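You operate a simulated robot arm through the tools that you are given. There is no shell and no other tool. Be economical: measure what you need, move in short steps, check, and stop when the job is done.

The job below is to be done with a simulated robot arm. You get a single attempt, and the scene is never put back.

TASK
Open the fixture case and move its black board to the yellow tray.
Fine: free both screws with the orange driver, driver back in its holder, lid on the blue mat.

Only the result counts: the job must be done as asked and must still hold three seconds after the hand-in. Knocking over, shifting, dropping, spilling or breaking anything else fails it. A push-on lid holds only when it is set on centred and level and pressed home; a screw cap is set on level and turned clockwise until tight.

THE ROBOT
A 6-joint arm with a two-finger parallel gripper, fixed in place. Base frame: the origin is at the foot of the arm, x ahead of it, y to its left, z up; the work surface is at about z = 750. Units: mm, rad, N and s.
With the tool pointing down near the work surface it reaches from about 180 to 640 mm from the base axis. Its first joint turns from -1.152 to 1.152 rad. Payload 2.7 kg.
The tool frame sits at the grasp point between the pads (the TCP): z along the fingers, y along the line on which they close. The tips reach 23 mm beyond it. Largest opening 94 mm; finger width 38, thickness 10; the body of the gripper, 54 by 96 mm, starts 39 mm behind the TCP.
Orientation is that of the tool frame in the base frame, as a unit quaternion [x, y, z, w]. With the fingers straight down and closing along the base's y, the tool's x points along the base's -x, its y along +y and its z along -z.

THE INTERFACE
- The arm moves only by the tool servo_tool. Its argument "deltas" is one flat list of numbers, 7 for each row, row after row: the turn, a rotation vector about the tool's x, y, z in rad, then the shift along the tool's x, y, z in mm, then the opening, from 0 (shut) to 1 (fully open). In form: [ax, ay, az, x, y, z, hand, ax, ay, az, x, y, z, hand, ...]. A call has 1 to 12 rows; each row shifts and turns the commanded pose from where the row before left it, along the tool's axes as they then stand. Each row takes 0.2 s and may step no farther than 50 mm and 0.15 rad from the row before; otherwise, or with a gripper value out of range, the whole call is refused. A pose out of reach is approached as far as the arm can. The call stops where the force on the tool passes 40 N (or 10 N more than at its start, if that is more) or the arm is blocked; 0.2 s more then pass. The fingers move at their own pace (about 45 mm/s each) and stop on an object; they squeeze with about 42 N. The grip force told is the motor's: it shows also when the fingers shut on nothing. Time passes only in rows, and 0.2 s behind the last, so rows that do not move let the fingers close. It gives the time, the measured TCP pose, the force on the tool (base axes), the opening and the grip force at its end, in the units of the frame above (readings bear some noise), with the torque about the TCP (base axes, N m) and any sound that the robot's microphone picked up.
- Cameras (640 x 400 px; columns grow to the right, rows downward): "scene" is fixed at [96.8, -457.5, 1388.1]; the picture's right is [0.64, -0.77, 0.00], its down [-0.51, -0.43, -0.74] and it looks along [0.57, 0.48, -0.67] (base axes); focal length 319 px, centre (320, 200). "wrist" rides on the gripper at [86, 16, -74] in the tool frame; the picture's right is [-0.18, 0.98, 0.00], its down [-0.58, -0.11, -0.81] and it looks along [-0.79, -0.15, 0.59] (tool axes); focal length 243 px, centre (320, 200). There is no depth. A picture from a camera that has moved, and an enlarged one, comes with that camera's place and axes in the base frame and with its lens. The place of the scene camera against the robot may be out by one fixed shift of up to 25 mm in any direction.
- grab_frame(camera): a new picture of that camera. The clock stands still meanwhile.
- inspect(camera, box): a new picture of the part [left, top, right, bottom] of that camera's present view, enlarged. The clock stands still meanwhile.
- sign_off(): hands the job in; it is judged then, once.

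Work in short steps. Places have to be worked out from the pictures, the camera data and where the tool is seen: move nearer, look again, correct. Check each grasp and each placing, and mend what went wrong. You have 120 turns and 68 pictures in all, those below and enlarged ones among them. Open the gripper and draw the arm clear of the work before you hand the job in, unless the task says otherwise; then end with one line.

The tools are called as a command line: name --argument value ..., lists and objects as JSON in quotes. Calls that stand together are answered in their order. servo_tool: Moves the arm, as the interface text tells. Its arguments: {"type":"object","properties":{"deltas":{"type":"array"}},"required":["deltas"]} The other tools are called the same way: grab_frame (camera) takes a picture; inspect (camera, box) takes an enlarged picture of a part of a camera's view; sign_off () hands the job in.

At the start:

```text
clock: 0.0
position: [416.3, -105.4, 1115.7]
orientation: [0.001, 1.0, 0.0, 0.001]
contact_force: [0.6, 0.4, 0.1]
ft_torque: [0.0, -0.02, 0.0]
finger_gap: 94.0
grip_force: 0.0
```

scene: 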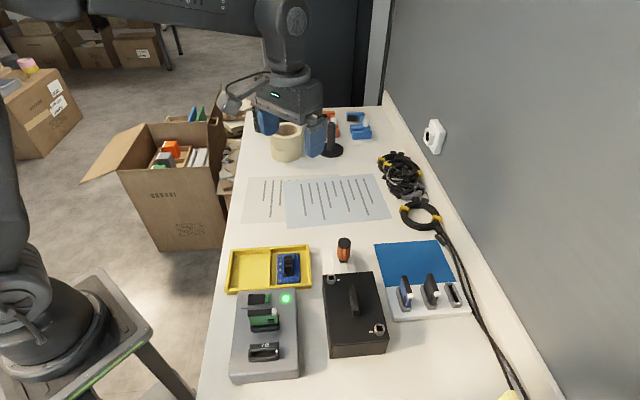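
wrist: 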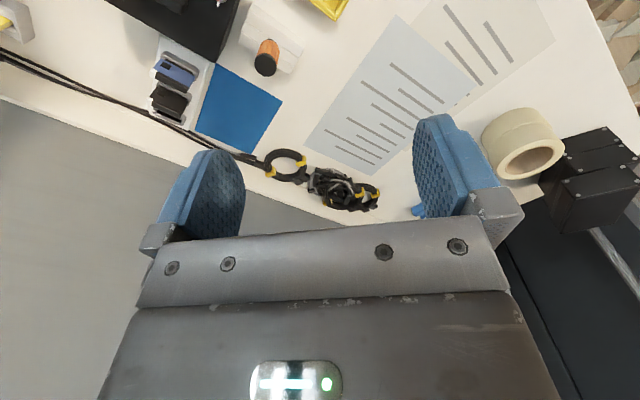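

The scene shows a black case (lid with handle and two screws), the orange driver in a holder, a blue mat and a yellow tray. I'll take enlarged views to measure them.

inspect --camera "scene" --box '[300, 220, 480, 370]'

inspect --camera "scene" --box '[210, 230, 350, 390]'

```text
2.67 times, centred on (390, 295) of scene
camera zoom: at [96.8, -457.5, 1388.1], right [0.64, -0.77, 0.0], down [-0.51, -0.43, -0.74], along [0.57, 0.48, -0.67], focal length 850 px, centre (133, -53)
```

zoom: 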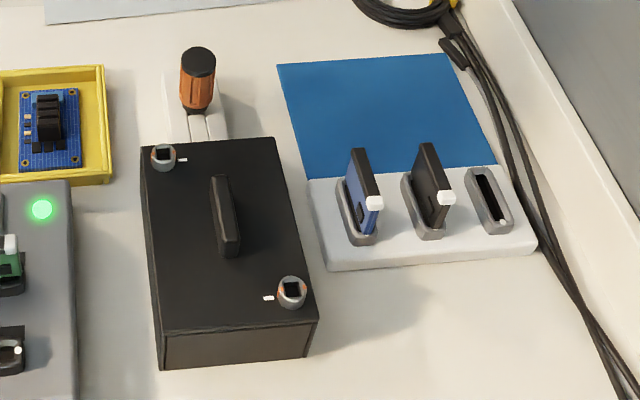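

```text
2.50 times, centred on (280, 310) of scene
camera zoom: at [96.8, -457.5, 1388.1], right [0.64, -0.77, 0.0], down [-0.51, -0.43, -0.74], along [0.57, 0.48, -0.67], focal length 796 px, centre (420, -75)
```

zoom: 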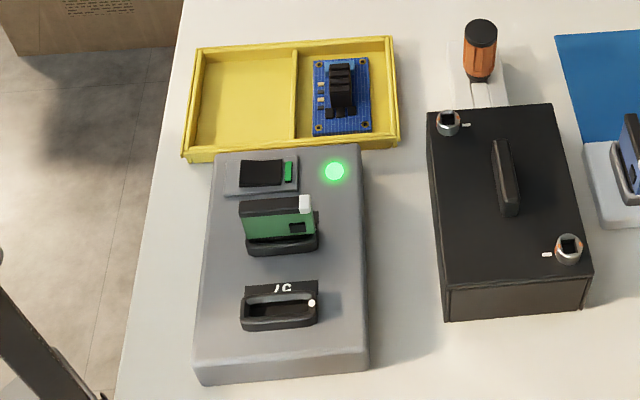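

First rough estimates: the case is centred near (370,-290), the driver near (465,-190) and the tray near (340,-30). I'll move the wrist camera to look at the case and driver up close.

servo_tool --deltas '[0, 0, 0, 21.5, -31.25, 16.5, 1, 0, 0, 0, 21.5, -31.25, 16.5, 1, 0, 0, 0, 21.5, -31.25, 16.5, 1, 0, 0, 0, 21.5, -31.25, 16.5, 1, 0, 0, 0.131, 0, 0, 0, 1, 0, 0, 0.131, 0, 0, 0, 1, 0, 0, 0.131, 0, 0, 0, 1, 0, 0, 0.131, 0, 0, 0, 1, 0, 0, 0.131, 0, 0, 0, 1, 0, 0, 0.131, 0, 0, 0, 1, 0, 0, 0, 0, 0, 0, 1]'

grab_frame --camera "wrist"

```text
clock: 2.4
position: [331.1, -227.7, 1049.6]
orientation: [0.384, 0.923, 0.0, -0.001]
contact_force: [0.0, 0.0, 0.7]
ft_torque: [0.0, 0.0, 0.02]
finger_gap: 94.0
grip_force: 0.0
```

```text
63 pictures are left
camera wrist: at [282.7, -155.2, 1123.1], right [0.83, 0.56, 0.0], down [0.33, -0.49, 0.81], along [0.45, -0.67, -0.59], focal length 243 px, centre (320, 200)
```

wrist: 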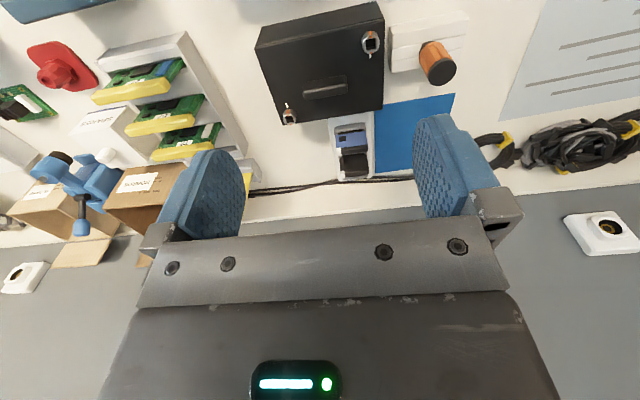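

The case and driver are in view; I'll enlarge them for measurement.

inspect --camera "wrist" --box '[240, 0, 480, 150]'

```text
2.67 times, centred on (360, 75) of wrist
camera zoom: at [282.7, -155.2, 1123.1], right [0.83, 0.56, 0.0], down [0.33, -0.49, 0.81], along [0.45, -0.67, -0.59], focal length 647 px, centre (213, 533)
```

zoom: 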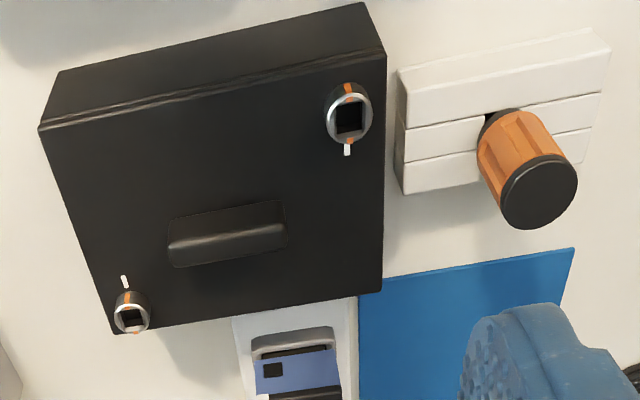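

Triangulating the driver cap from the two wrist views puts it at about (462,-188), with its top at z≈859. I'll drop 100 mm for a second, closer view of the lid and screws.

servo_tool --deltas '[0, 0, 0, 0, 0, 40, 1, 0, 0, 0, 0, 0, 40, 1, 0, 0, 0, 0, 0, 20, 1, 0, 0, 0, 0, 0, 0, 1]'

inspect --camera "wrist" --box '[200, 0, 520, 200]'

```text
clock: 3.4
position: [331.2, -229.7, 950.2]
orientation: [0.383, 0.924, 0.001, 0.0]
contact_force: [-0.3, 0.7, 0.4]
ft_torque: [-0.01, -0.03, -0.02]
finger_gap: 93.9
grip_force: 0.1
```

```text
2.00 times, centred on (360, 100) of wrist
camera zoom: at [283.2, -156.2, 1024.0], right [0.83, 0.56, 0.0], down [0.33, -0.49, 0.81], along [0.46, -0.67, -0.59], focal length 485 px, centre (240, 400)
```

zoom: 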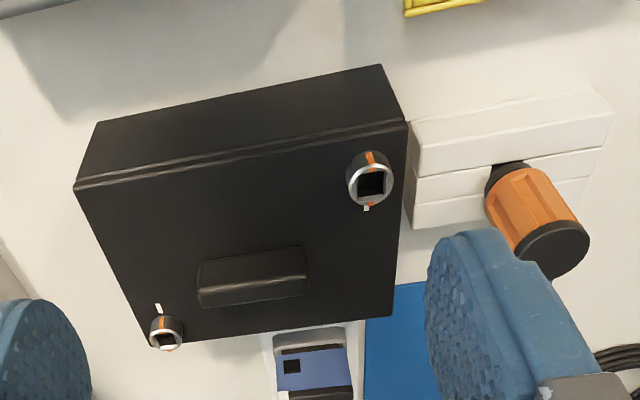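

Screw A is at about (389.5,-216.5,835), screw B at about (361,-346,835), and the case is yawed 45°. Now I'll look closely at the screw marks and driver.

inspect --camera "wrist" --box '[360, 65, 410, 115]'

inspect --camera "wrist" --box '[260, 145, 310, 185]'

inspect --camera "scene" --box '[325, 230, 365, 290]'

```text
8.00 times, centred on (385, 90) of wrist
camera zoom: at [283.2, -156.2, 1024.0], right [0.83, 0.56, 0.0], down [0.33, -0.49, 0.81], along [0.46, -0.67, -0.59], focal length 1941 px, centre (-200, 1080)
```

zoom: 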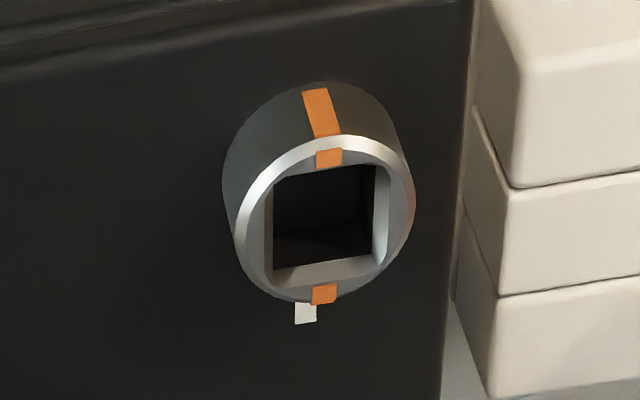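

```text
10.00 times, centred on (285, 165) of wrist
camera zoom: at [283.2, -156.2, 1024.0], right [0.83, 0.56, 0.0], down [0.33, -0.49, 0.81], along [0.46, -0.67, -0.59], focal length 2426 px, centre (670, 550)
```

zoom: 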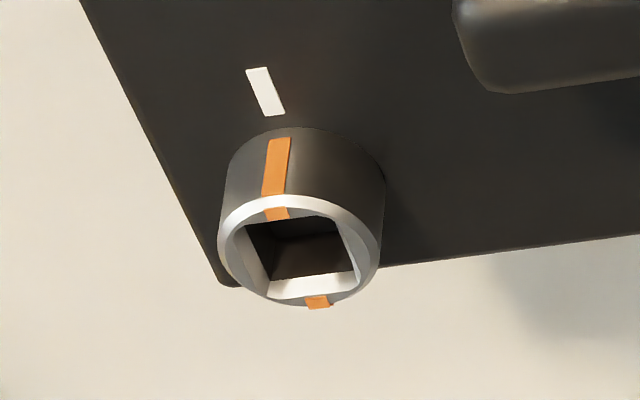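

```text
6.67 times, centred on (345, 260) of scene
camera zoom: at [96.8, -457.5, 1388.1], right [0.64, -0.77, 0.0], down [-0.51, -0.43, -0.74], along [0.57, 0.48, -0.67], focal length 2124 px, centre (153, -200)
```

zoom: 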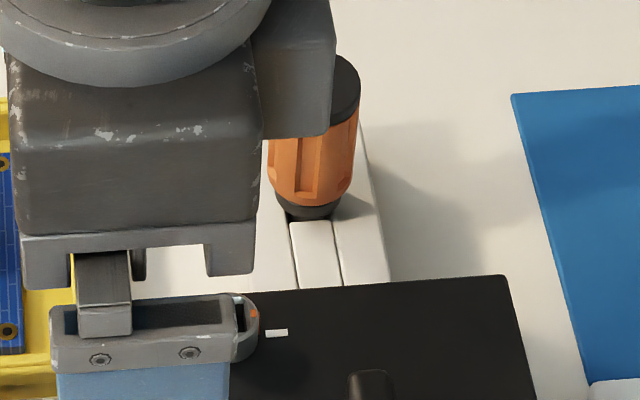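

Both screws' stripes are lined up with their white marks and the sockets are square to the case. I'll move above the driver with the fingers partly closed, so they clear the case edge, then check alignment.

servo_tool --deltas '[0, 0, 0, -21, 40.7, 0, 0.65, 0, 0, 0, -21, 40.7, 0, 0.65, 0, 0, 0, -21, 40.6, 0, 0.65, 0, 0, 0, 0, 0, 40, 0.65, 0, 0, 0, 0, 0, 10, 0.65, 0, 0, 0, 0, 0, 0, 0.65]'

inspect --camera "wrist" --box '[160, 0, 480, 200]'

inspect --camera "scene" --box '[270, 170, 430, 300]'

```text
clock: 4.8
position: [460.7, -187.4, 899.5]
orientation: [0.385, 0.923, 0.0, 0.0]
contact_force: [-0.1, -0.8, 0.1]
ft_torque: [-0.02, 0.02, 0.02]
finger_gap: 61.3
grip_force: 0.0
```

```text
2.00 times, centred on (320, 100) of wrist
camera zoom: at [411.9, -113.4, 973.2], right [0.83, 0.56, 0.0], down [0.33, -0.49, 0.81], along [0.45, -0.67, -0.59], focal length 485 px, centre (320, 400)
```

zoom: 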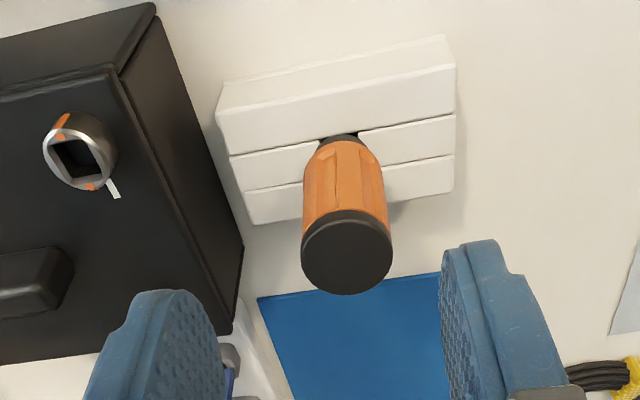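

```text
3.08 times, centred on (350, 235) of scene
camera zoom: at [96.8, -457.5, 1388.1], right [0.64, -0.77, 0.0], down [-0.51, -0.43, -0.74], along [0.57, 0.48, -0.67], focal length 980 px, centre (228, 92)
```

zoom: 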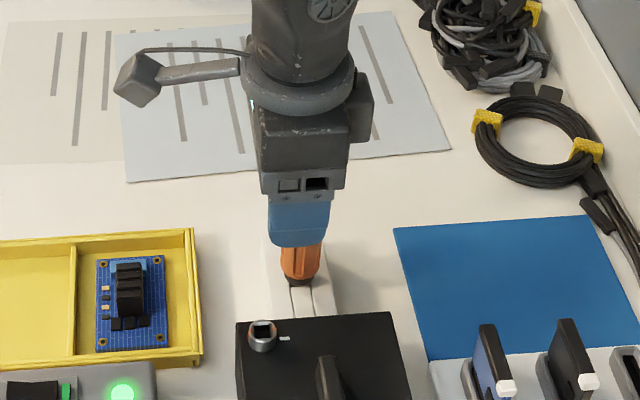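

The cap reads about (466,-181) from close up, some 7 mm off along the closing axis. I'll correct and descend to z≈832 around the handle, keeping the tips above the holder.

servo_tool --deltas '[0, 0, 0, 0.8, 7.5, 0, 0.65, 0, 0, 0, 0, 0, 20, 0.65, 0, 0, 0, 0, 0, 20, 0.65, 0, 0, 0, 0, 0, 0, 0.65]'

grab_frame --camera "wrist"

```text
clock: 5.8
position: [465.3, -180.2, 859.1]
orientation: [0.383, 0.924, 0.0, 0.001]
contact_force: [-0.4, 0.2, -0.4]
ft_torque: [0.03, -0.01, -0.01]
finger_gap: 61.1
grip_force: 0.0
```

```text
55 pictures are left
camera wrist: at [417.0, -107.9, 933.0], right [0.83, 0.56, 0.0], down [0.33, -0.49, 0.81], along [0.46, -0.67, -0.59], focal length 243 px, centre (320, 200)
```

wrist: 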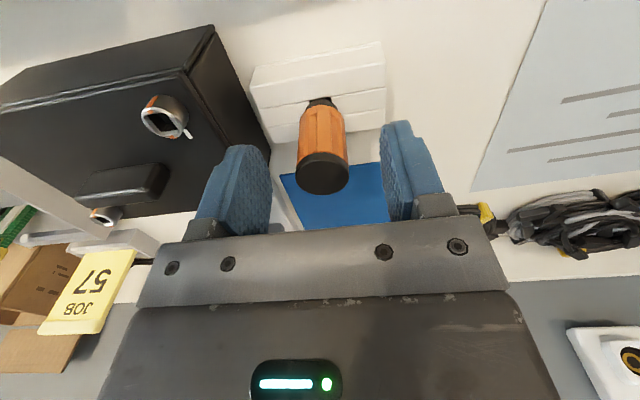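

The driver is now nearly centred between the pads, so I'll nudge +1.5 mm and descend 27 mm.

servo_tool --deltas '[0, 0, 0, 0, 1.5, 10, 0.65, 0, 0, 0, 0, 0, 10, 0.65, 0, 0, 0, 0, 0, 7, 0.65, 0, 0, 0, 0, 0, 0, 0.65]'

inspect --camera "wrist" --box '[160, 40, 480, 240]'

inspect --camera "scene" --box '[290, 180, 410, 300]'

```text
clock: 6.8
position: [467.6, -180.8, 832.0]
orientation: [0.384, 0.923, 0.0, -0.001]
contact_force: [0.4, 0.3, -0.6]
ft_torque: [0.03, -0.01, -0.01]
finger_gap: 61.0
grip_force: 0.1
```

```text
2.00 times, centred on (320, 140) of wrist
camera zoom: at [418.4, -107.4, 906.3], right [0.83, 0.56, 0.0], down [0.33, -0.49, 0.81], along [0.46, -0.67, -0.59], focal length 485 px, centre (320, 320)
```

zoom: 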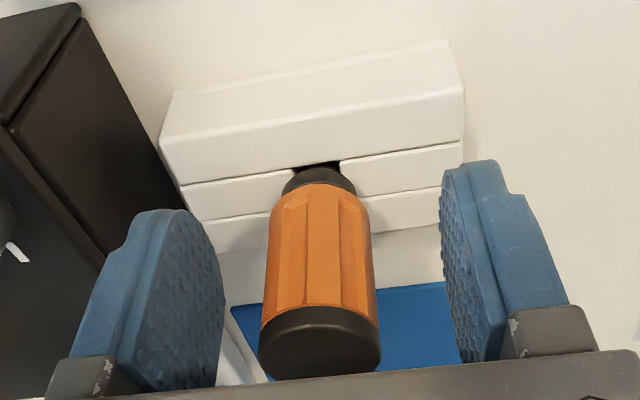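

```text
3.33 times, centred on (350, 240) of scene
camera zoom: at [96.8, -457.5, 1388.1], right [0.64, -0.77, 0.0], down [-0.51, -0.43, -0.74], along [0.57, 0.48, -0.67], focal length 1062 px, centre (220, 67)
```

zoom: 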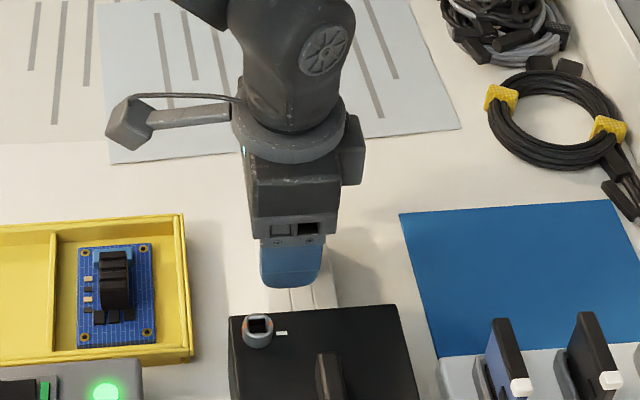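

The driver is centred between the pads. Closing the gripper.

servo_tool --deltas '[0, 0, 0, 0, 0, 0, 0.3, 0, 0, 0, 0, 0, 0, 0.0, 0, 0, 0, 0, 0, 0, 0.0, 0, 0, 0, 0, 0, 0, 0.0, 0, 0, 0, 0, 0, 0, 0.0]'

```text
clock: 8.0
position: [465.9, -180.8, 831.6]
orientation: [0.384, 0.923, 0.0, -0.001]
contact_force: [-6.1, -7.3, -1.0]
ft_torque: [-0.39, 0.35, -0.12]
finger_gap: 29.0
grip_force: 41.7
```

Gripped at 29 mm with a small side load, so I'll relax it with a -1 mm shift. This also gives me the true holder axis.

servo_tool --deltas '[0, 0, 0, 0, -1, 0, 0, 0, 0, 0, 0, 0, 0, 0]'

```text
clock: 8.6
position: [466.0, -181.4, 832.5]
orientation: [0.384, 0.923, 0.0, 0.001]
contact_force: [-4.4, -6.0, 0.5]
ft_torque: [-0.32, 0.25, -0.09]
finger_gap: 28.8
grip_force: 42.1
```

servo_tool --deltas '[0, 0, 0, 0, -2, 0, 0, 0, 0, 0, 0, 0, 0, 0]'

```text
clock: 9.2
position: [465.4, -181.0, 832.6]
orientation: [0.382, 0.924, 0.0, 0.0]
contact_force: [-0.2, -0.3, -0.5]
ft_torque: [0.01, 0.03, -0.01]
finger_gap: 29.0
grip_force: 42.0
```

The side force is gone, so the holder axis is near (465.4,-181). Lifting straight up.

servo_tool --deltas '[0, 0, 0, 0, 0, -15, 0, 0, 0, 0, 0, 0, -25, 0, 0, 0, 0, 0, 0, -25, 0, 0, 0, 0, 0, 0, -25, 0, 0, 0, 0, 0, 0, 0, 0]'

inspect --camera "wrist" --box '[160, 0, 480, 200]'

inspect --camera "scene" --box '[290, 170, 410, 290]'

```text
clock: 10.4
position: [464.1, -181.3, 922.6]
orientation: [0.383, 0.924, -0.001, 0.0]
contact_force: [0.0, 0.7, -0.5]
ft_torque: [0.01, 0.01, 0.02]
finger_gap: 28.9
grip_force: 42.0
```

```text
2.00 times, centred on (320, 100) of wrist
camera zoom: at [416.0, -108.4, 997.6], right [0.83, 0.56, 0.0], down [0.33, -0.49, 0.81], along [0.45, -0.67, -0.59], focal length 485 px, centre (320, 400)
```

zoom: 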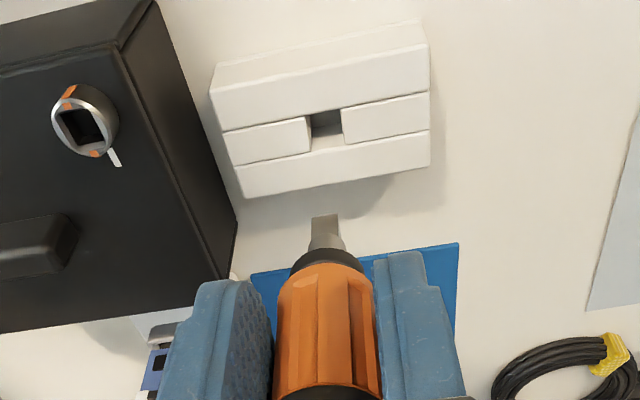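

```text
3.33 times, centred on (350, 230) of scene
camera zoom: at [96.8, -457.5, 1388.1], right [0.64, -0.77, 0.0], down [-0.51, -0.43, -0.74], along [0.57, 0.48, -0.67], focal length 1062 px, centre (220, 100)
```

zoom: 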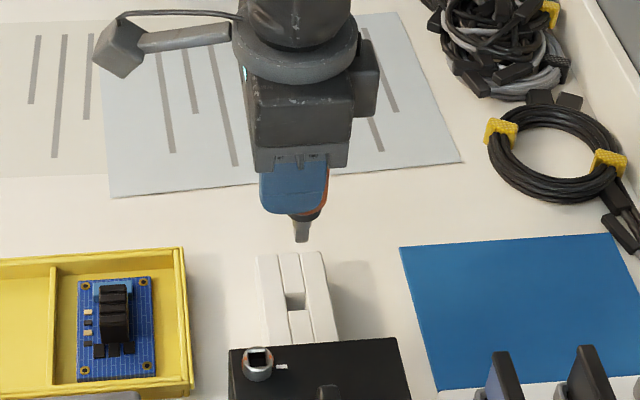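

The driver is out; its square tip is about 61 mm below the TCP and already aligned with the socket yaw. Moving to hover above screw A.

servo_tool --deltas '[0, 0, 0, 13.8, -37.1, 0, 0, 0, 0, 0, 13.8, -37.1, 0, 0, 0, 0, 0, 0, 0, 0, 0]'

inspect --camera "wrist" --box '[240, 50, 400, 150]'

inspect --camera "scene" --box '[300, 220, 400, 320]'

```text
clock: 11.2
position: [394.4, -215.2, 924.0]
orientation: [0.383, 0.924, 0.001, 0.0]
contact_force: [-0.5, -0.7, -0.3]
ft_torque: [0.03, 0.01, 0.0]
finger_gap: 28.7
grip_force: 41.4
```

```text
4.00 times, centred on (320, 100) of wrist
camera zoom: at [345.3, -141.5, 997.8], right [0.83, 0.56, 0.0], down [0.33, -0.49, 0.81], along [0.46, -0.67, -0.59], focal length 970 px, centre (320, 600)
```

zoom: 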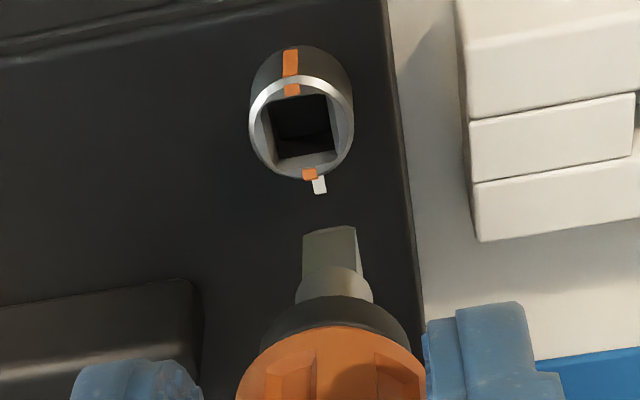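

```text
4.00 times, centred on (350, 270) of scene
camera zoom: at [96.7, -457.5, 1388.1], right [0.64, -0.77, 0.0], down [-0.51, -0.43, -0.74], along [0.57, 0.48, -0.67], focal length 1274 px, centre (200, -80)
```

zoom: 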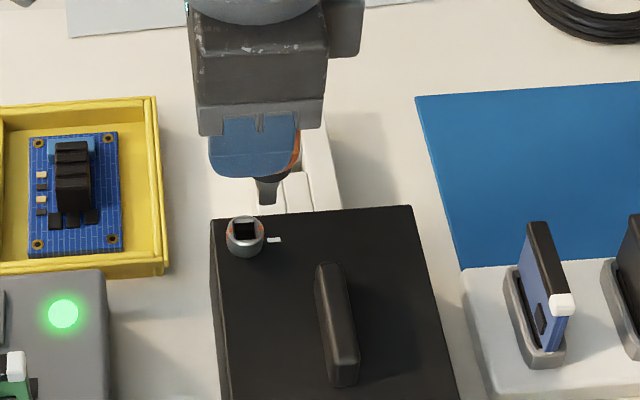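

The tip and socket edges look parallel. By tool-frame measurement the socket is about x+2, y-5 from the tip, so I'll shift, go down 20 mm and re-check.

servo_tool --deltas '[0, 0, 0, 2, -5, 10, 0, 0, 0, 0, 0, 0, 10, 0, 0, 0, 0, 0, 0, 0, 0]'

inspect --camera "wrist" --box '[240, 50, 400, 150]'

inspect --camera "scene" --box '[330, 250, 380, 300]'

```text
clock: 12.0
position: [390.0, -218.9, 905.0]
orientation: [0.383, 0.924, -0.001, 0.004]
contact_force: [-3.8, 4.8, 31.8]
ft_torque: [0.3, 0.01, 0.06]
finger_gap: 28.9
grip_force: 42.1
```

```text
4.00 times, centred on (320, 100) of wrist
camera zoom: at [341.3, -144.8, 978.2], right [0.83, 0.56, 0.0], down [0.33, -0.49, 0.81], along [0.46, -0.67, -0.59], focal length 970 px, centre (320, 600)
```

zoom: 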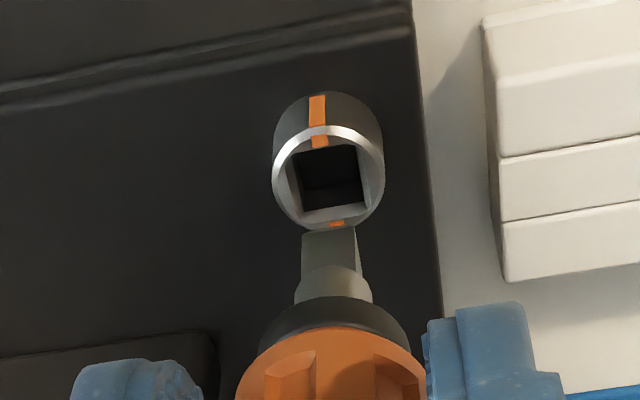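

```text
8.00 times, centred on (355, 275) of scene
camera zoom: at [96.2, -457.2, 1388.3], right [0.64, -0.77, 0.0], down [-0.51, -0.43, -0.74], along [0.57, 0.48, -0.67], focal length 2549 px, centre (40, -400)
```

zoom: 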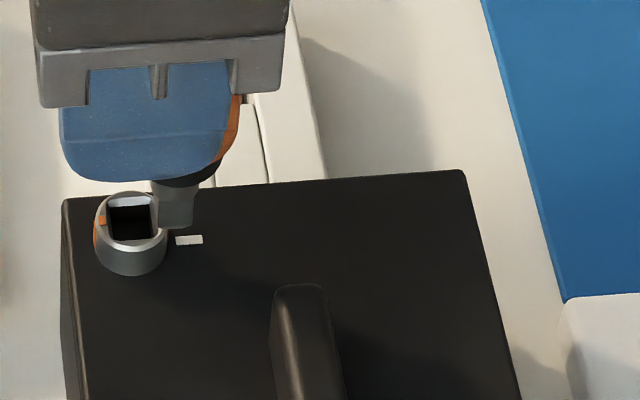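

The tip landed on the far side of the rim (32 N, contact at TCP z≈905). Both views agree the socket centre is about x+12.5, y+2.5 from the tip, so I'll lift, shift and check.

servo_tool --deltas '[0, 0, 0, 0, 0, -6, 0, 0, 0, 0, 12.5, 2.5, 0, 0, 0, 0, 0, 0, 0, 0, 0]'

inspect --camera "wrist" --box '[240, 50, 400, 150]'

inspect --camera "scene" --box '[330, 250, 380, 300]'

```text
clock: 12.8
position: [381.2, -205.0, 907.8]
orientation: [0.383, 0.924, 0.0, -0.001]
contact_force: [-0.2, -0.1, -0.8]
ft_torque: [0.0, 0.01, 0.0]
finger_gap: 29.0
grip_force: 42.0
```

```text
4.00 times, centred on (320, 100) of wrist
camera zoom: at [332.4, -132.9, 982.2], right [0.83, 0.56, 0.0], down [0.33, -0.49, 0.81], along [0.45, -0.67, -0.59], focal length 970 px, centre (320, 600)
```

zoom: 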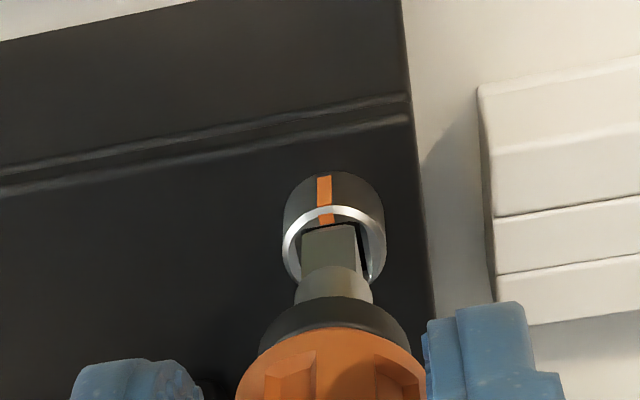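

```text
8.00 times, centred on (355, 275) of scene
camera zoom: at [96.8, -457.5, 1388.1], right [0.64, -0.77, 0.0], down [-0.51, -0.43, -0.74], along [0.57, 0.48, -0.67], focal length 2549 px, centre (40, -400)
```

zoom: 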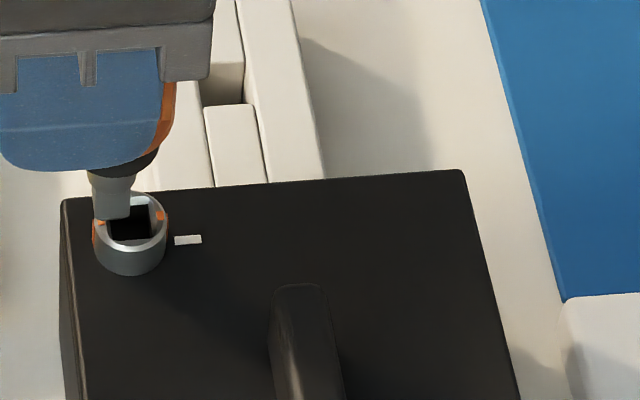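

This overshot by about 4 mm toward the camera according to the scene view. I'll shift x by -4.2 and y by +0.5, then check before lowering.

servo_tool --deltas '[0, 0, 0, -4.2, 0.5, 0, 0, 0, 0, 0, 0, 0, 0, 0]'

inspect --camera "scene" --box '[330, 250, 370, 290]'

inspect --camera "wrist" --box '[280, 70, 380, 130]'

```text
clock: 13.4
position: [384.8, -208.2, 909.3]
orientation: [0.383, 0.924, 0.0, 0.001]
contact_force: [0.6, -0.6, -1.5]
ft_torque: [0.01, 0.03, 0.0]
finger_gap: 28.8
grip_force: 42.2
```

```text
10.00 times, centred on (350, 270) of scene
camera zoom: at [96.8, -457.5, 1388.1], right [0.64, -0.77, 0.0], down [-0.51, -0.43, -0.74], along [0.57, 0.48, -0.67], focal length 3186 px, centre (20, -500)
```

zoom: 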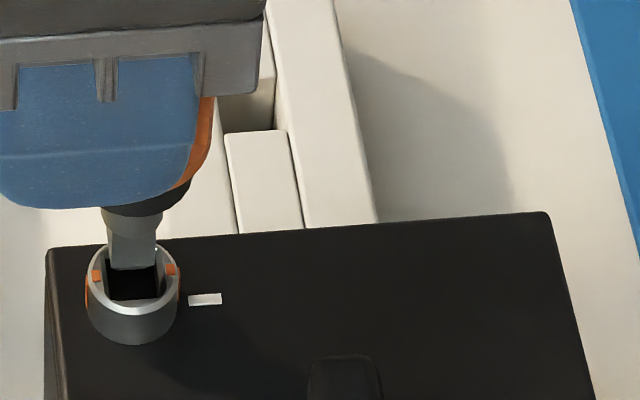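

```text
6.40 times, centred on (330, 100) of wrist
camera zoom: at [336.1, -135.7, 982.4], right [0.83, 0.56, 0.0], down [0.33, -0.49, 0.81], along [0.45, -0.67, -0.59], focal length 1553 px, centre (256, 840)
```

zoom: 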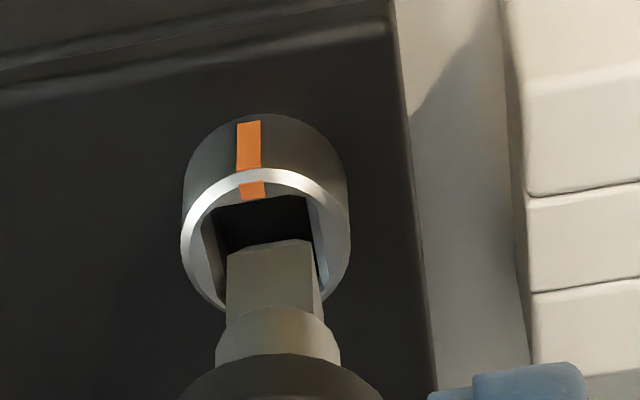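

The tip is nearly over the hole, with a residual of about -1.7 mm in y. I'll correct and lower gently.

servo_tool --deltas '[0, 0, 0, 0.3, -1.7, 0, 0, 0, 0, 0, 0, 0, 2, 0, 0, 0, 0, 0, 0, 2, 0, 0, 0, 0, 0, 0, 2, 0, 0, 0, 0, 0, 0, 2, 0]'

inspect --camera "scene" --box '[330, 250, 370, 290]'

inspect --camera "wrist" --box '[280, 70, 380, 130]'

```text
clock: 14.6
position: [383.1, -211.3, 899.8]
orientation: [0.383, 0.924, 0.0, 0.0]
contact_force: [0.8, 0.1, -0.7]
ft_torque: [0.05, 0.03, 0.01]
finger_gap: 29.0
grip_force: 42.1
```

```text
10.00 times, centred on (350, 270) of scene
camera zoom: at [96.8, -457.5, 1388.1], right [0.64, -0.77, 0.0], down [-0.51, -0.43, -0.74], along [0.57, 0.48, -0.67], focal length 3186 px, centre (20, -500)
```

zoom: 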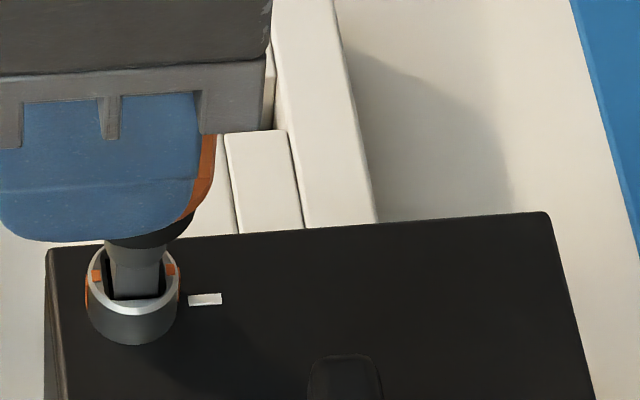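

```text
6.40 times, centred on (330, 100) of wrist
camera zoom: at [335.1, -137.6, 974.4], right [0.83, 0.56, 0.0], down [0.33, -0.49, 0.81], along [0.45, -0.67, -0.59], focal length 1553 px, centre (256, 840)
```

zoom: 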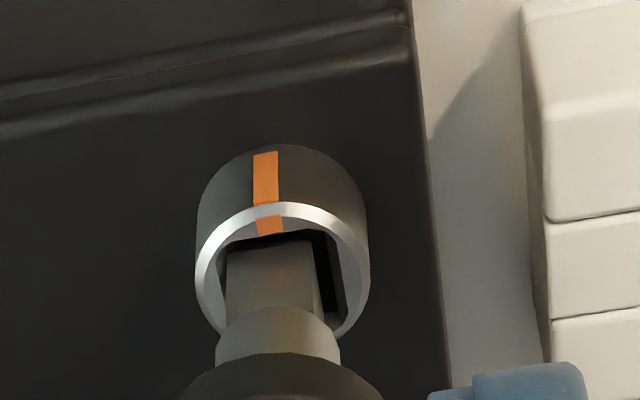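

It's entering the socket without force. A small +0.6 y trim, then continue down until seated.

servo_tool --deltas '[0, 0, 0, 0.2, 0.6, 1, 0, 0, 0, 0, 0, 0, 2, 0, 0, 0, 0, 0, 0, 2, 0, 0, 0, 0, 0, 0, 2, 0, 0, 0, 0, 0, 0, 2, 0, 0, 0, 0, 0, 0, 2, 0]'

```text
clock: 16.0
position: [385.8, -210.7, 893.8]
orientation: [0.382, 0.924, 0.001, 0.005]
contact_force: [2.8, -0.5, 34.6]
ft_torque: [-0.05, -0.61, 0.06]
finger_gap: 28.9
grip_force: 41.8
```

Seated at the bottom with 34 N. I'll relax 2.5 mm and turn 0.6 rad counter-clockwise, watching torque.

servo_tool --deltas '[0, 0, 0, 0, 0, -2.5, 0, 0, 0, -0.1, 0, 0, 0, 0, 0, 0, -0.1, 0, 0, 0, 0, 0, 0, -0.1, 0, 0, 0, 0, 0, 0, -0.1, 0, 0, 0, 0]'

inspect --camera "scene" --box '[330, 250, 370, 290]'

```text
clock: 17.2
position: [382.6, -212.3, 892.1]
orientation: [0.19, 0.982, -0.002, 0.0]
contact_force: [-3.7, -30.4, 11.5]
ft_torque: [-2.03, 0.13, -0.33]
finger_gap: 29.5
grip_force: 42.3
```

```text
10.00 times, centred on (350, 270) of scene
camera zoom: at [96.5, -458.1, 1388.0], right [0.64, -0.77, 0.0], down [-0.51, -0.43, -0.74], along [0.57, 0.48, -0.67], focal length 3186 px, centre (20, -500)
```

zoom: 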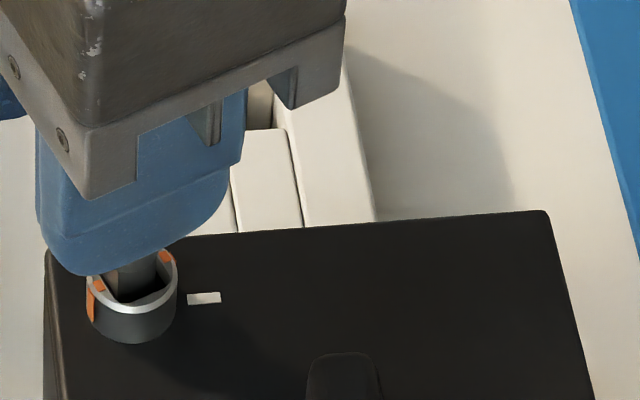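

The screw is turning (marks moved), but there's a 30 N side force in -y. I'll shift the hand that way to relieve it.

servo_tool --deltas '[0, 0, 0, -0.8, -1.9, 0, 0, 0, 0, 0, 0, 0, 0, 0]'

```text
clock: 17.8
position: [383.0, -211.2, 891.8]
orientation: [0.19, 0.982, 0.0, 0.0]
contact_force: [-3.6, -20.5, 14.4]
ft_torque: [-1.46, 0.1, -0.2]
finger_gap: 29.3
grip_force: 41.8
```

servo_tool --deltas '[0, 0, 0, -1.5, -3.0, 0, 0, 0, 0, 0, 0, 0, 0, 0]'

```text
clock: 18.4
position: [384.3, -213.9, 892.6]
orientation: [0.191, 0.982, 0.0, -0.001]
contact_force: [-9.0, -2.7, 23.4]
ft_torque: [-0.3, 0.37, -0.08]
finger_gap: 28.8
grip_force: 41.7
```

Side force is relieved. Continue turning 0.4 rad with a small x trim.

servo_tool --deltas '[0, 0, -0.1, 0.9, -0.4, -1, 0, 0, 0, -0.1, 0, 0, 0, 0, 0, 0, -0.1, 0, 0, 0, 0, 0, 0, -0.1, 0, 0, 0, 0]'

```text
clock: 19.4
position: [381.9, -217.0, 892.6]
orientation: [-0.007, 1.0, -0.001, -0.001]
contact_force: [-5.0, -23.5, -3.8]
ft_torque: [-1.62, 0.37, -0.26]
finger_gap: 29.4
grip_force: 41.8
```

The readings show the driver tip sits about 8 mm toward tool -x of the TCP, which explains the drift. From now on I turn about the tip axis (shift y -0.8 per -0.1 rad); first I'll relieve the load, then continue.

servo_tool --deltas '[0, 0, 0, 0.5, -2.0, 0, 0, 0, 0, 0, 0.5, -2.0, 0.5, 0, 0, 0, -0.1, 0, -0.8, 0, 0, 0, 0, -0.1, 0, -0.8, 0, 0, 0, 0, -0.1, 0, -0.8, 0, 0, 0, 0, -0.1, 0, -0.8, 0, 0, 0, 0, 0, 0, 0, 0, 0]'

inspect --camera "scene" --box '[330, 250, 370, 290]'

inspect --camera "wrist" --box '[280, 70, 380, 130]'

```text
clock: 21.0
position: [381.9, -222.2, 891.9]
orientation: [-0.206, 0.978, 0.0, 0.0]
contact_force: [1.2, 1.6, 1.2]
ft_torque: [0.13, -0.06, 0.03]
finger_gap: 28.9
grip_force: 41.8
```

```text
10.00 times, centred on (350, 270) of scene
camera zoom: at [96.7, -457.4, 1388.2], right [0.64, -0.77, 0.0], down [-0.51, -0.43, -0.74], along [0.57, 0.48, -0.67], focal length 3186 px, centre (20, -500)
```

zoom: 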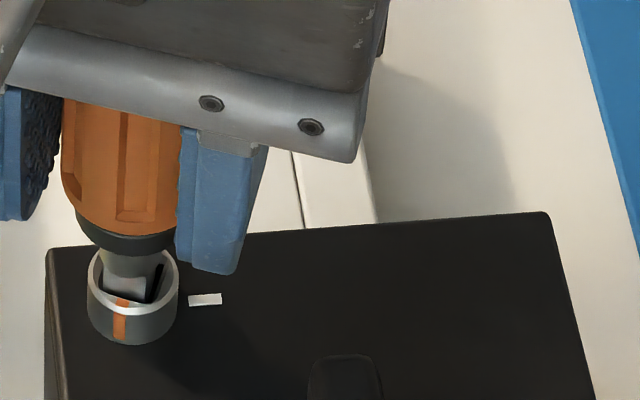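

```text
6.40 times, centred on (330, 100) of wrist
camera zoom: at [297.9, -242.0, 966.3], right [-0.23, 0.97, 0.0], down [0.58, 0.13, 0.81], along [0.78, 0.18, -0.59], focal length 1553 px, centre (256, 840)
```

zoom: 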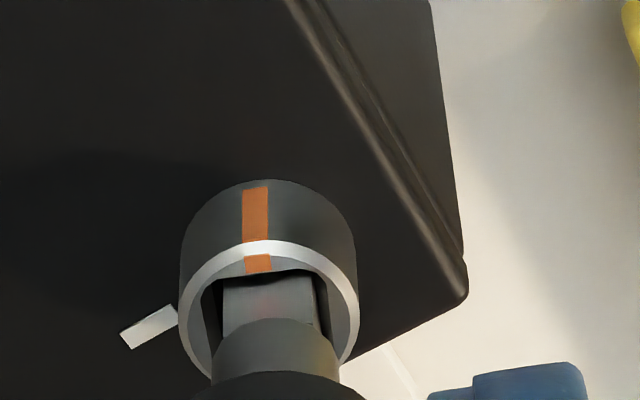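

The screw has turned about 68° with forces near zero. Continue another 0.4 rad about the tip axis.

servo_tool --deltas '[0, 0, -0.1, 0, -0.8, 0, 0, 0, 0, -0.1, 0, -0.8, 0, 0, 0, 0, -0.1, 0, -0.8, 0, 0, 0, 0, -0.1, 0, -0.8, 0, 0, 0, 0, 0, 0, 0, 0, 0]'

```text
clock: 22.2
position: [384.3, -225.0, 891.9]
orientation: [-0.396, 0.918, -0.002, 0.001]
contact_force: [4.4, -2.3, -1.9]
ft_torque: [-0.13, -0.27, -0.06]
finger_gap: 28.7
grip_force: 41.8
```

servo_tool --deltas '[0, 0, -0.1, 0, -0.8, 0, 0, 0, 0, -0.1, 0, -0.8, 0, 0, 0, 0, -0.1, 0, -0.8, 0, 0, 0, 0, -0.1, 0, -0.8, 0, 0, 0, 0, 0, 0, 0, 0, 0]'

inspect --camera "scene" --box '[320, 240, 400, 340]'

```text
clock: 23.4
position: [388.0, -228.8, 893.3]
orientation: [-0.571, 0.821, -0.003, 0.002]
contact_force: [14.4, -2.3, 3.8]
ft_torque: [-0.06, -0.93, -0.44]
finger_gap: 28.8
grip_force: 42.1
```

```text
4.00 times, centred on (360, 290) of scene
camera zoom: at [97.0, -457.5, 1388.1], right [0.64, -0.77, 0.0], down [-0.52, -0.43, -0.74], along [0.57, 0.48, -0.67], focal length 1274 px, centre (160, -160)
```

zoom: 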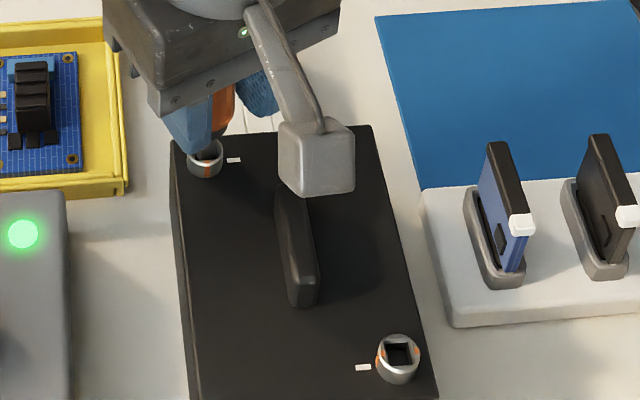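

Torque rose at about 115° of hand turn; I'll check where the screw mark is.

inspect --camera "scene" --box '[330, 260, 370, 295]'

inspect --camera "wrist" --box '[270, 60, 390, 140]'

```text
11.43 times, centred on (350, 278) of scene
camera zoom: at [97.0, -457.5, 1388.1], right [0.64, -0.77, 0.0], down [-0.52, -0.43, -0.74], along [0.57, 0.48, -0.67], focal length 3641 px, centre (-23, -686)
```

zoom: 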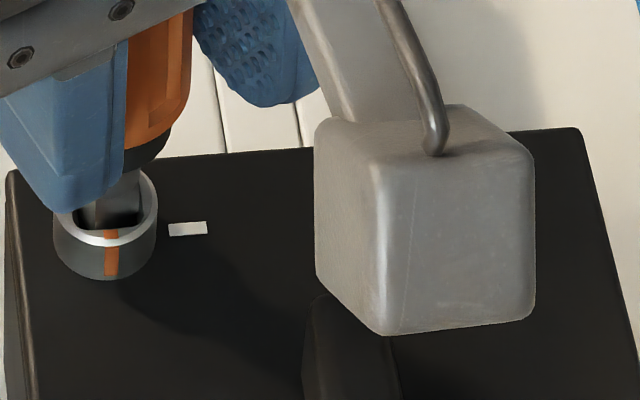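

```text
5.00 times, centred on (330, 100) of wrist
camera zoom: at [343.8, -302.9, 967.1], right [-0.86, 0.51, 0.0], down [0.3, 0.51, 0.81], along [0.42, 0.69, -0.59], focal length 1213 px, centre (270, 700)
```

zoom: 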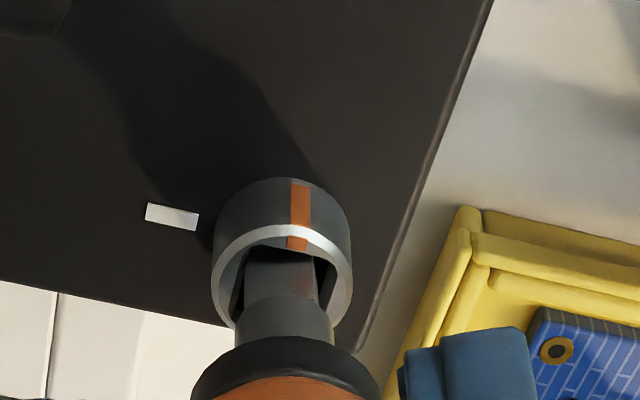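

The stripe is now 90° from the white mark and the screw met a stop, so screw A is a quarter-turn and is free. I'll back off slightly to unload, then lift out.

servo_tool --deltas '[0, 0, 0.1, 0, 0.8, 0, 0, 0, 0, 0.1, 0, 0.8, 0, 0, 0, 0, 0, 0, 0, 0, 0]'

```text
clock: 24.2
position: [386.0, -228.3, 892.4]
orientation: [-0.485, 0.874, -0.001, 0.0]
contact_force: [13.3, -3.2, 1.7]
ft_torque: [-0.13, -0.89, -0.2]
finger_gap: 29.0
grip_force: 41.9
```

servo_tool --deltas '[0, 0, 0, -1.3, -2.1, 0, 0, 0, 0, 0, 0, 0, -10, 0, 0, 0, 0, 0, 0, -10, 0, 0, 0, 0, 0, 0, -10, 0, 0, 0, 0, 0, 0, 0, 0]'

inspect --camera "scene" --box '[320, 230, 400, 340]'

inspect --camera "wrist" --box '[240, 50, 400, 150]'

```text
clock: 25.4
position: [387.7, -225.3, 923.5]
orientation: [-0.486, 0.874, 0.0, 0.001]
contact_force: [-0.4, 0.0, -0.8]
ft_torque: [0.01, 0.04, -0.02]
finger_gap: 28.8
grip_force: 41.4
```

```text
3.64 times, centred on (360, 285) of scene
camera zoom: at [96.8, -457.5, 1388.1], right [0.64, -0.77, 0.0], down [-0.51, -0.43, -0.74], along [0.57, 0.48, -0.67], focal length 1158 px, centre (174, -109)
```

zoom: 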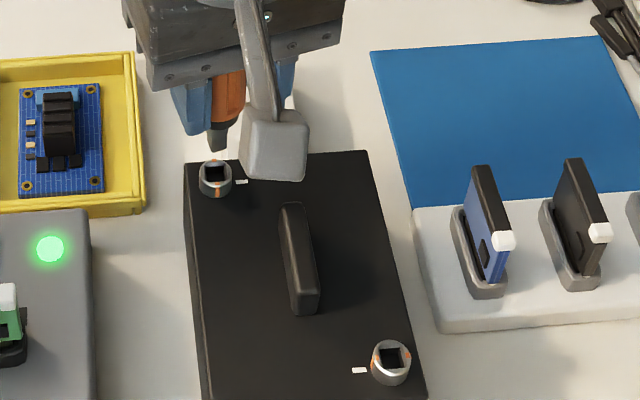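

```text
4.00 times, centred on (320, 100) of wrist
camera zoom: at [330.0, -290.8, 996.4], right [-0.74, 0.68, 0.0], down [0.4, 0.44, 0.81], along [0.54, 0.59, -0.59], focal length 970 px, centre (320, 600)
```

zoom: 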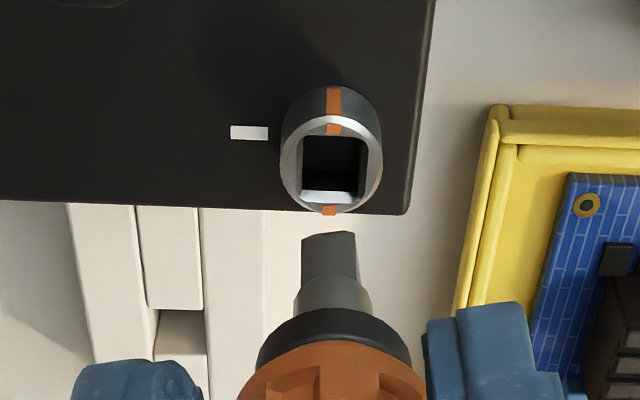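

Screw A is free and the tip is still held square. Rotating the hand back to the starting yaw over this clear spot.

servo_tool --deltas '[0, 0, 0.15, 0, 0, 0, 0, 0, 0, 0.15, 0, 0, 0, 0, 0, 0, 0.15, 0, 0, 0, 0, 0, 0, 0.15, 0, 0, 0, 0, 0, 0, 0.15, 0, 0, 0, 0, 0, 0, 0.15, 0, 0, 0, 0, 0, 0, 0.15, 0, 0, 0, 0, 0, 0, 0.15, 0, 0, 0, 0, 0, 0, 0.15, 0, 0, 0, 0, 0, 0, 0.15, 0, 0, 0, 0, 0, 0, 0.15, 0, 0, 0, 0, 0, 0, 0.15, 0, 0, 0, 0]'

servo_tool --deltas '[0, 0, 0, -20.07, -35.1, 0, 0, 0, 0, 0, -20.07, -35.1, 0, 0, 0, 0, 0, -20.07, -35.1, 0, 0, 0, 0, 0, 0, 0, 0, 0]'

inspect --camera "wrist" --box '[240, 50, 400, 150]'

inspect --camera "scene" --box '[340, 270, 420, 350]'

```text
clock: 28.0
position: [388.7, -225.7, 922.1]
orientation: [0.384, 0.923, 0.0, 0.0]
contact_force: [-0.1, 0.1, -1.0]
ft_torque: [0.02, -0.01, -0.06]
finger_gap: 28.9
grip_force: 41.9
```

```text
clock: 29.0
position: [356.4, -343.6, 922.9]
orientation: [0.383, 0.924, 0.0, 0.0]
contact_force: [-0.4, 0.2, -1.4]
ft_torque: [0.04, 0.03, -0.01]
finger_gap: 29.0
grip_force: 41.6
```

```text
4.00 times, centred on (320, 100) of wrist
camera zoom: at [307.7, -270.9, 995.6], right [0.82, 0.57, 0.0], down [0.33, -0.49, 0.81], along [0.46, -0.67, -0.59], focal length 970 px, centre (320, 600)
```

zoom: 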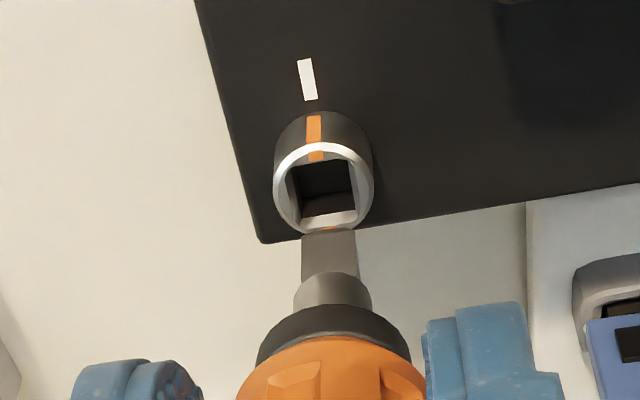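

```text
5.00 times, centred on (380, 310) of scene
camera zoom: at [96.7, -457.5, 1388.1], right [0.64, -0.77, 0.0], down [-0.51, -0.43, -0.74], along [0.57, 0.48, -0.67], focal length 1593 px, centre (20, -350)
```

zoom: 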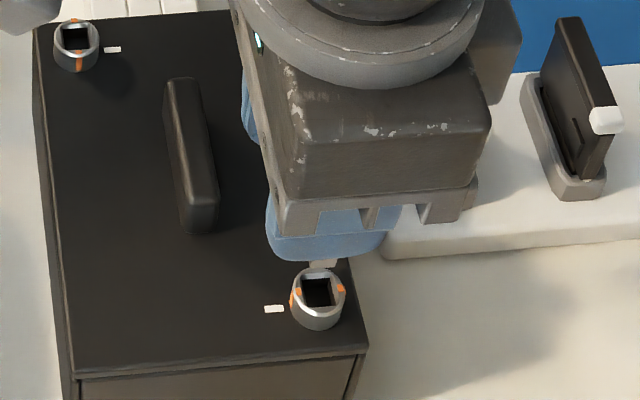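

The driver lags about 8° in the grip, so I'll turn the hand 0.14 rad ccw about the tip to match the socket. I'll also shift x+2.2, y+0.5, and lower 12 mm.

servo_tool --deltas '[0, 0, 0, 2.2, 0.5, 0, 0, 0, 0, -0.14, 0, -1.1, 4, 0, 0, 0, 0, 0, 0, 8, 0, 0, 0, 0, 0, 0, 0, 0]'

inspect --camera "wrist" --box '[280, 70, 380, 130]'

inspect --camera "scene" --box '[360, 300, 420, 350]'

```text
clock: 30.0
position: [354.4, -341.5, 910.0]
orientation: [0.318, 0.948, 0.0, -0.001]
contact_force: [0.4, 0.5, -1.0]
ft_torque: [0.01, -0.01, 0.02]
finger_gap: 29.1
grip_force: 42.1
```

```text
6.40 times, centred on (330, 100) of wrist
camera zoom: at [295.3, -277.0, 983.9], right [0.74, 0.67, 0.0], down [0.4, -0.44, 0.81], along [0.54, -0.6, -0.59], focal length 1553 px, centre (256, 840)
```

zoom: 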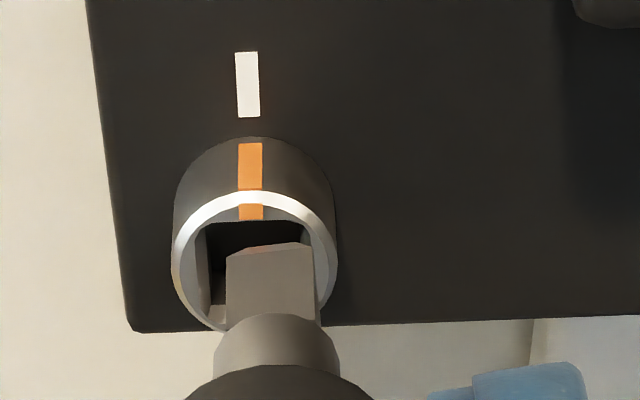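

```text
8.00 times, centred on (390, 325) of scene
camera zoom: at [96.8, -457.5, 1388.1], right [0.64, -0.77, 0.0], down [-0.51, -0.43, -0.74], along [0.57, 0.48, -0.67], focal length 2549 px, centre (-240, -800)
```

zoom: 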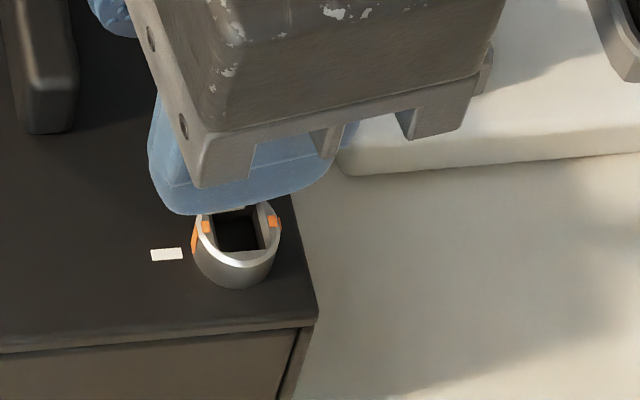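

The tip needs about x-1.9, y-1.8 to centre on the hole. I'll shift and lower in small steps.

servo_tool --deltas '[0, 0, 0, -1.9, -1.8, 0, 0, 0, 0, 0, 0, 0, 2, 0, 0, 0, 0, 0, 0, 2, 0, 0, 0, 0, 0, 0, 0, 0]'

inspect --camera "wrist" --box '[280, 70, 380, 130]'

```text
clock: 31.0
position: [353.7, -345.4, 906.0]
orientation: [0.316, 0.949, 0.001, 0.0]
contact_force: [0.1, -0.7, -2.3]
ft_torque: [0.0, 0.02, 0.02]
finger_gap: 28.8
grip_force: 41.5
```

```text
6.40 times, centred on (330, 100) of wrist
camera zoom: at [295.9, -279.4, 980.1], right [0.74, 0.67, 0.0], down [0.4, -0.44, 0.81], along [0.54, -0.6, -0.59], focal length 1553 px, centre (256, 840)
```

zoom: 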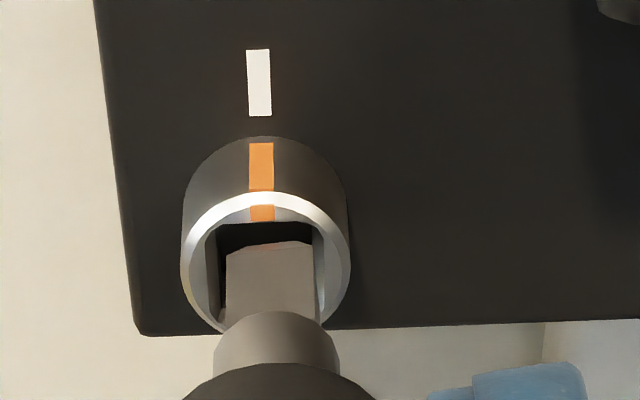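

The tip is inside the hole outline. A slight trim, then lower until seated.

servo_tool --deltas '[0, 0, 0, 0.4, -0.4, 2, 0, 0, 0, 0, 0, 0, 2, 0, 0, 0, 0, 0, 0, 2, 0, 0, 0, 0, 0, 0, 2, 0, 0, 0, 0, 0, 0, 2, 0, 0, 0, 0, 0, 0, 2, 0, 0, 0, 0, 0, 0, 2, 0, 0, 0, 0, 0, 0, 2, 0]'

```text
clock: 32.8
position: [355.0, -345.4, 893.4]
orientation: [0.317, 0.949, -0.001, 0.003]
contact_force: [6.2, -2.9, 24.8]
ft_torque: [-0.18, -0.67, 0.01]
finger_gap: 29.1
grip_force: 42.0
```

Seated at z≈893 as with screw A. Turn ccw about the tip axis, 0.6 rad first.

servo_tool --deltas '[0, 0, 0, -0.8, 0.4, -2, 0, 0, 0, -0.1, 0, -0.8, 0, 0, 0, 0, -0.1, 0, -0.8, 0, 0, 0, 0, -0.1, 0, -0.8, 0, 0, 0, 0, -0.1, 0, -0.8, 0, 0, 0, 0, -0.1, 0, -0.8, 0, 0, 0, 0, -0.1, 0, -0.8, 0, 0, 0, 0, 0, 0, 0, 0, 0]'

```text
clock: 34.6
position: [353.0, -351.9, 893.2]
orientation: [0.021, 1.0, -0.002, -0.001]
contact_force: [-7.7, -24.6, 7.6]
ft_torque: [-1.69, 0.45, -0.31]
finger_gap: 29.1
grip_force: 42.6
```

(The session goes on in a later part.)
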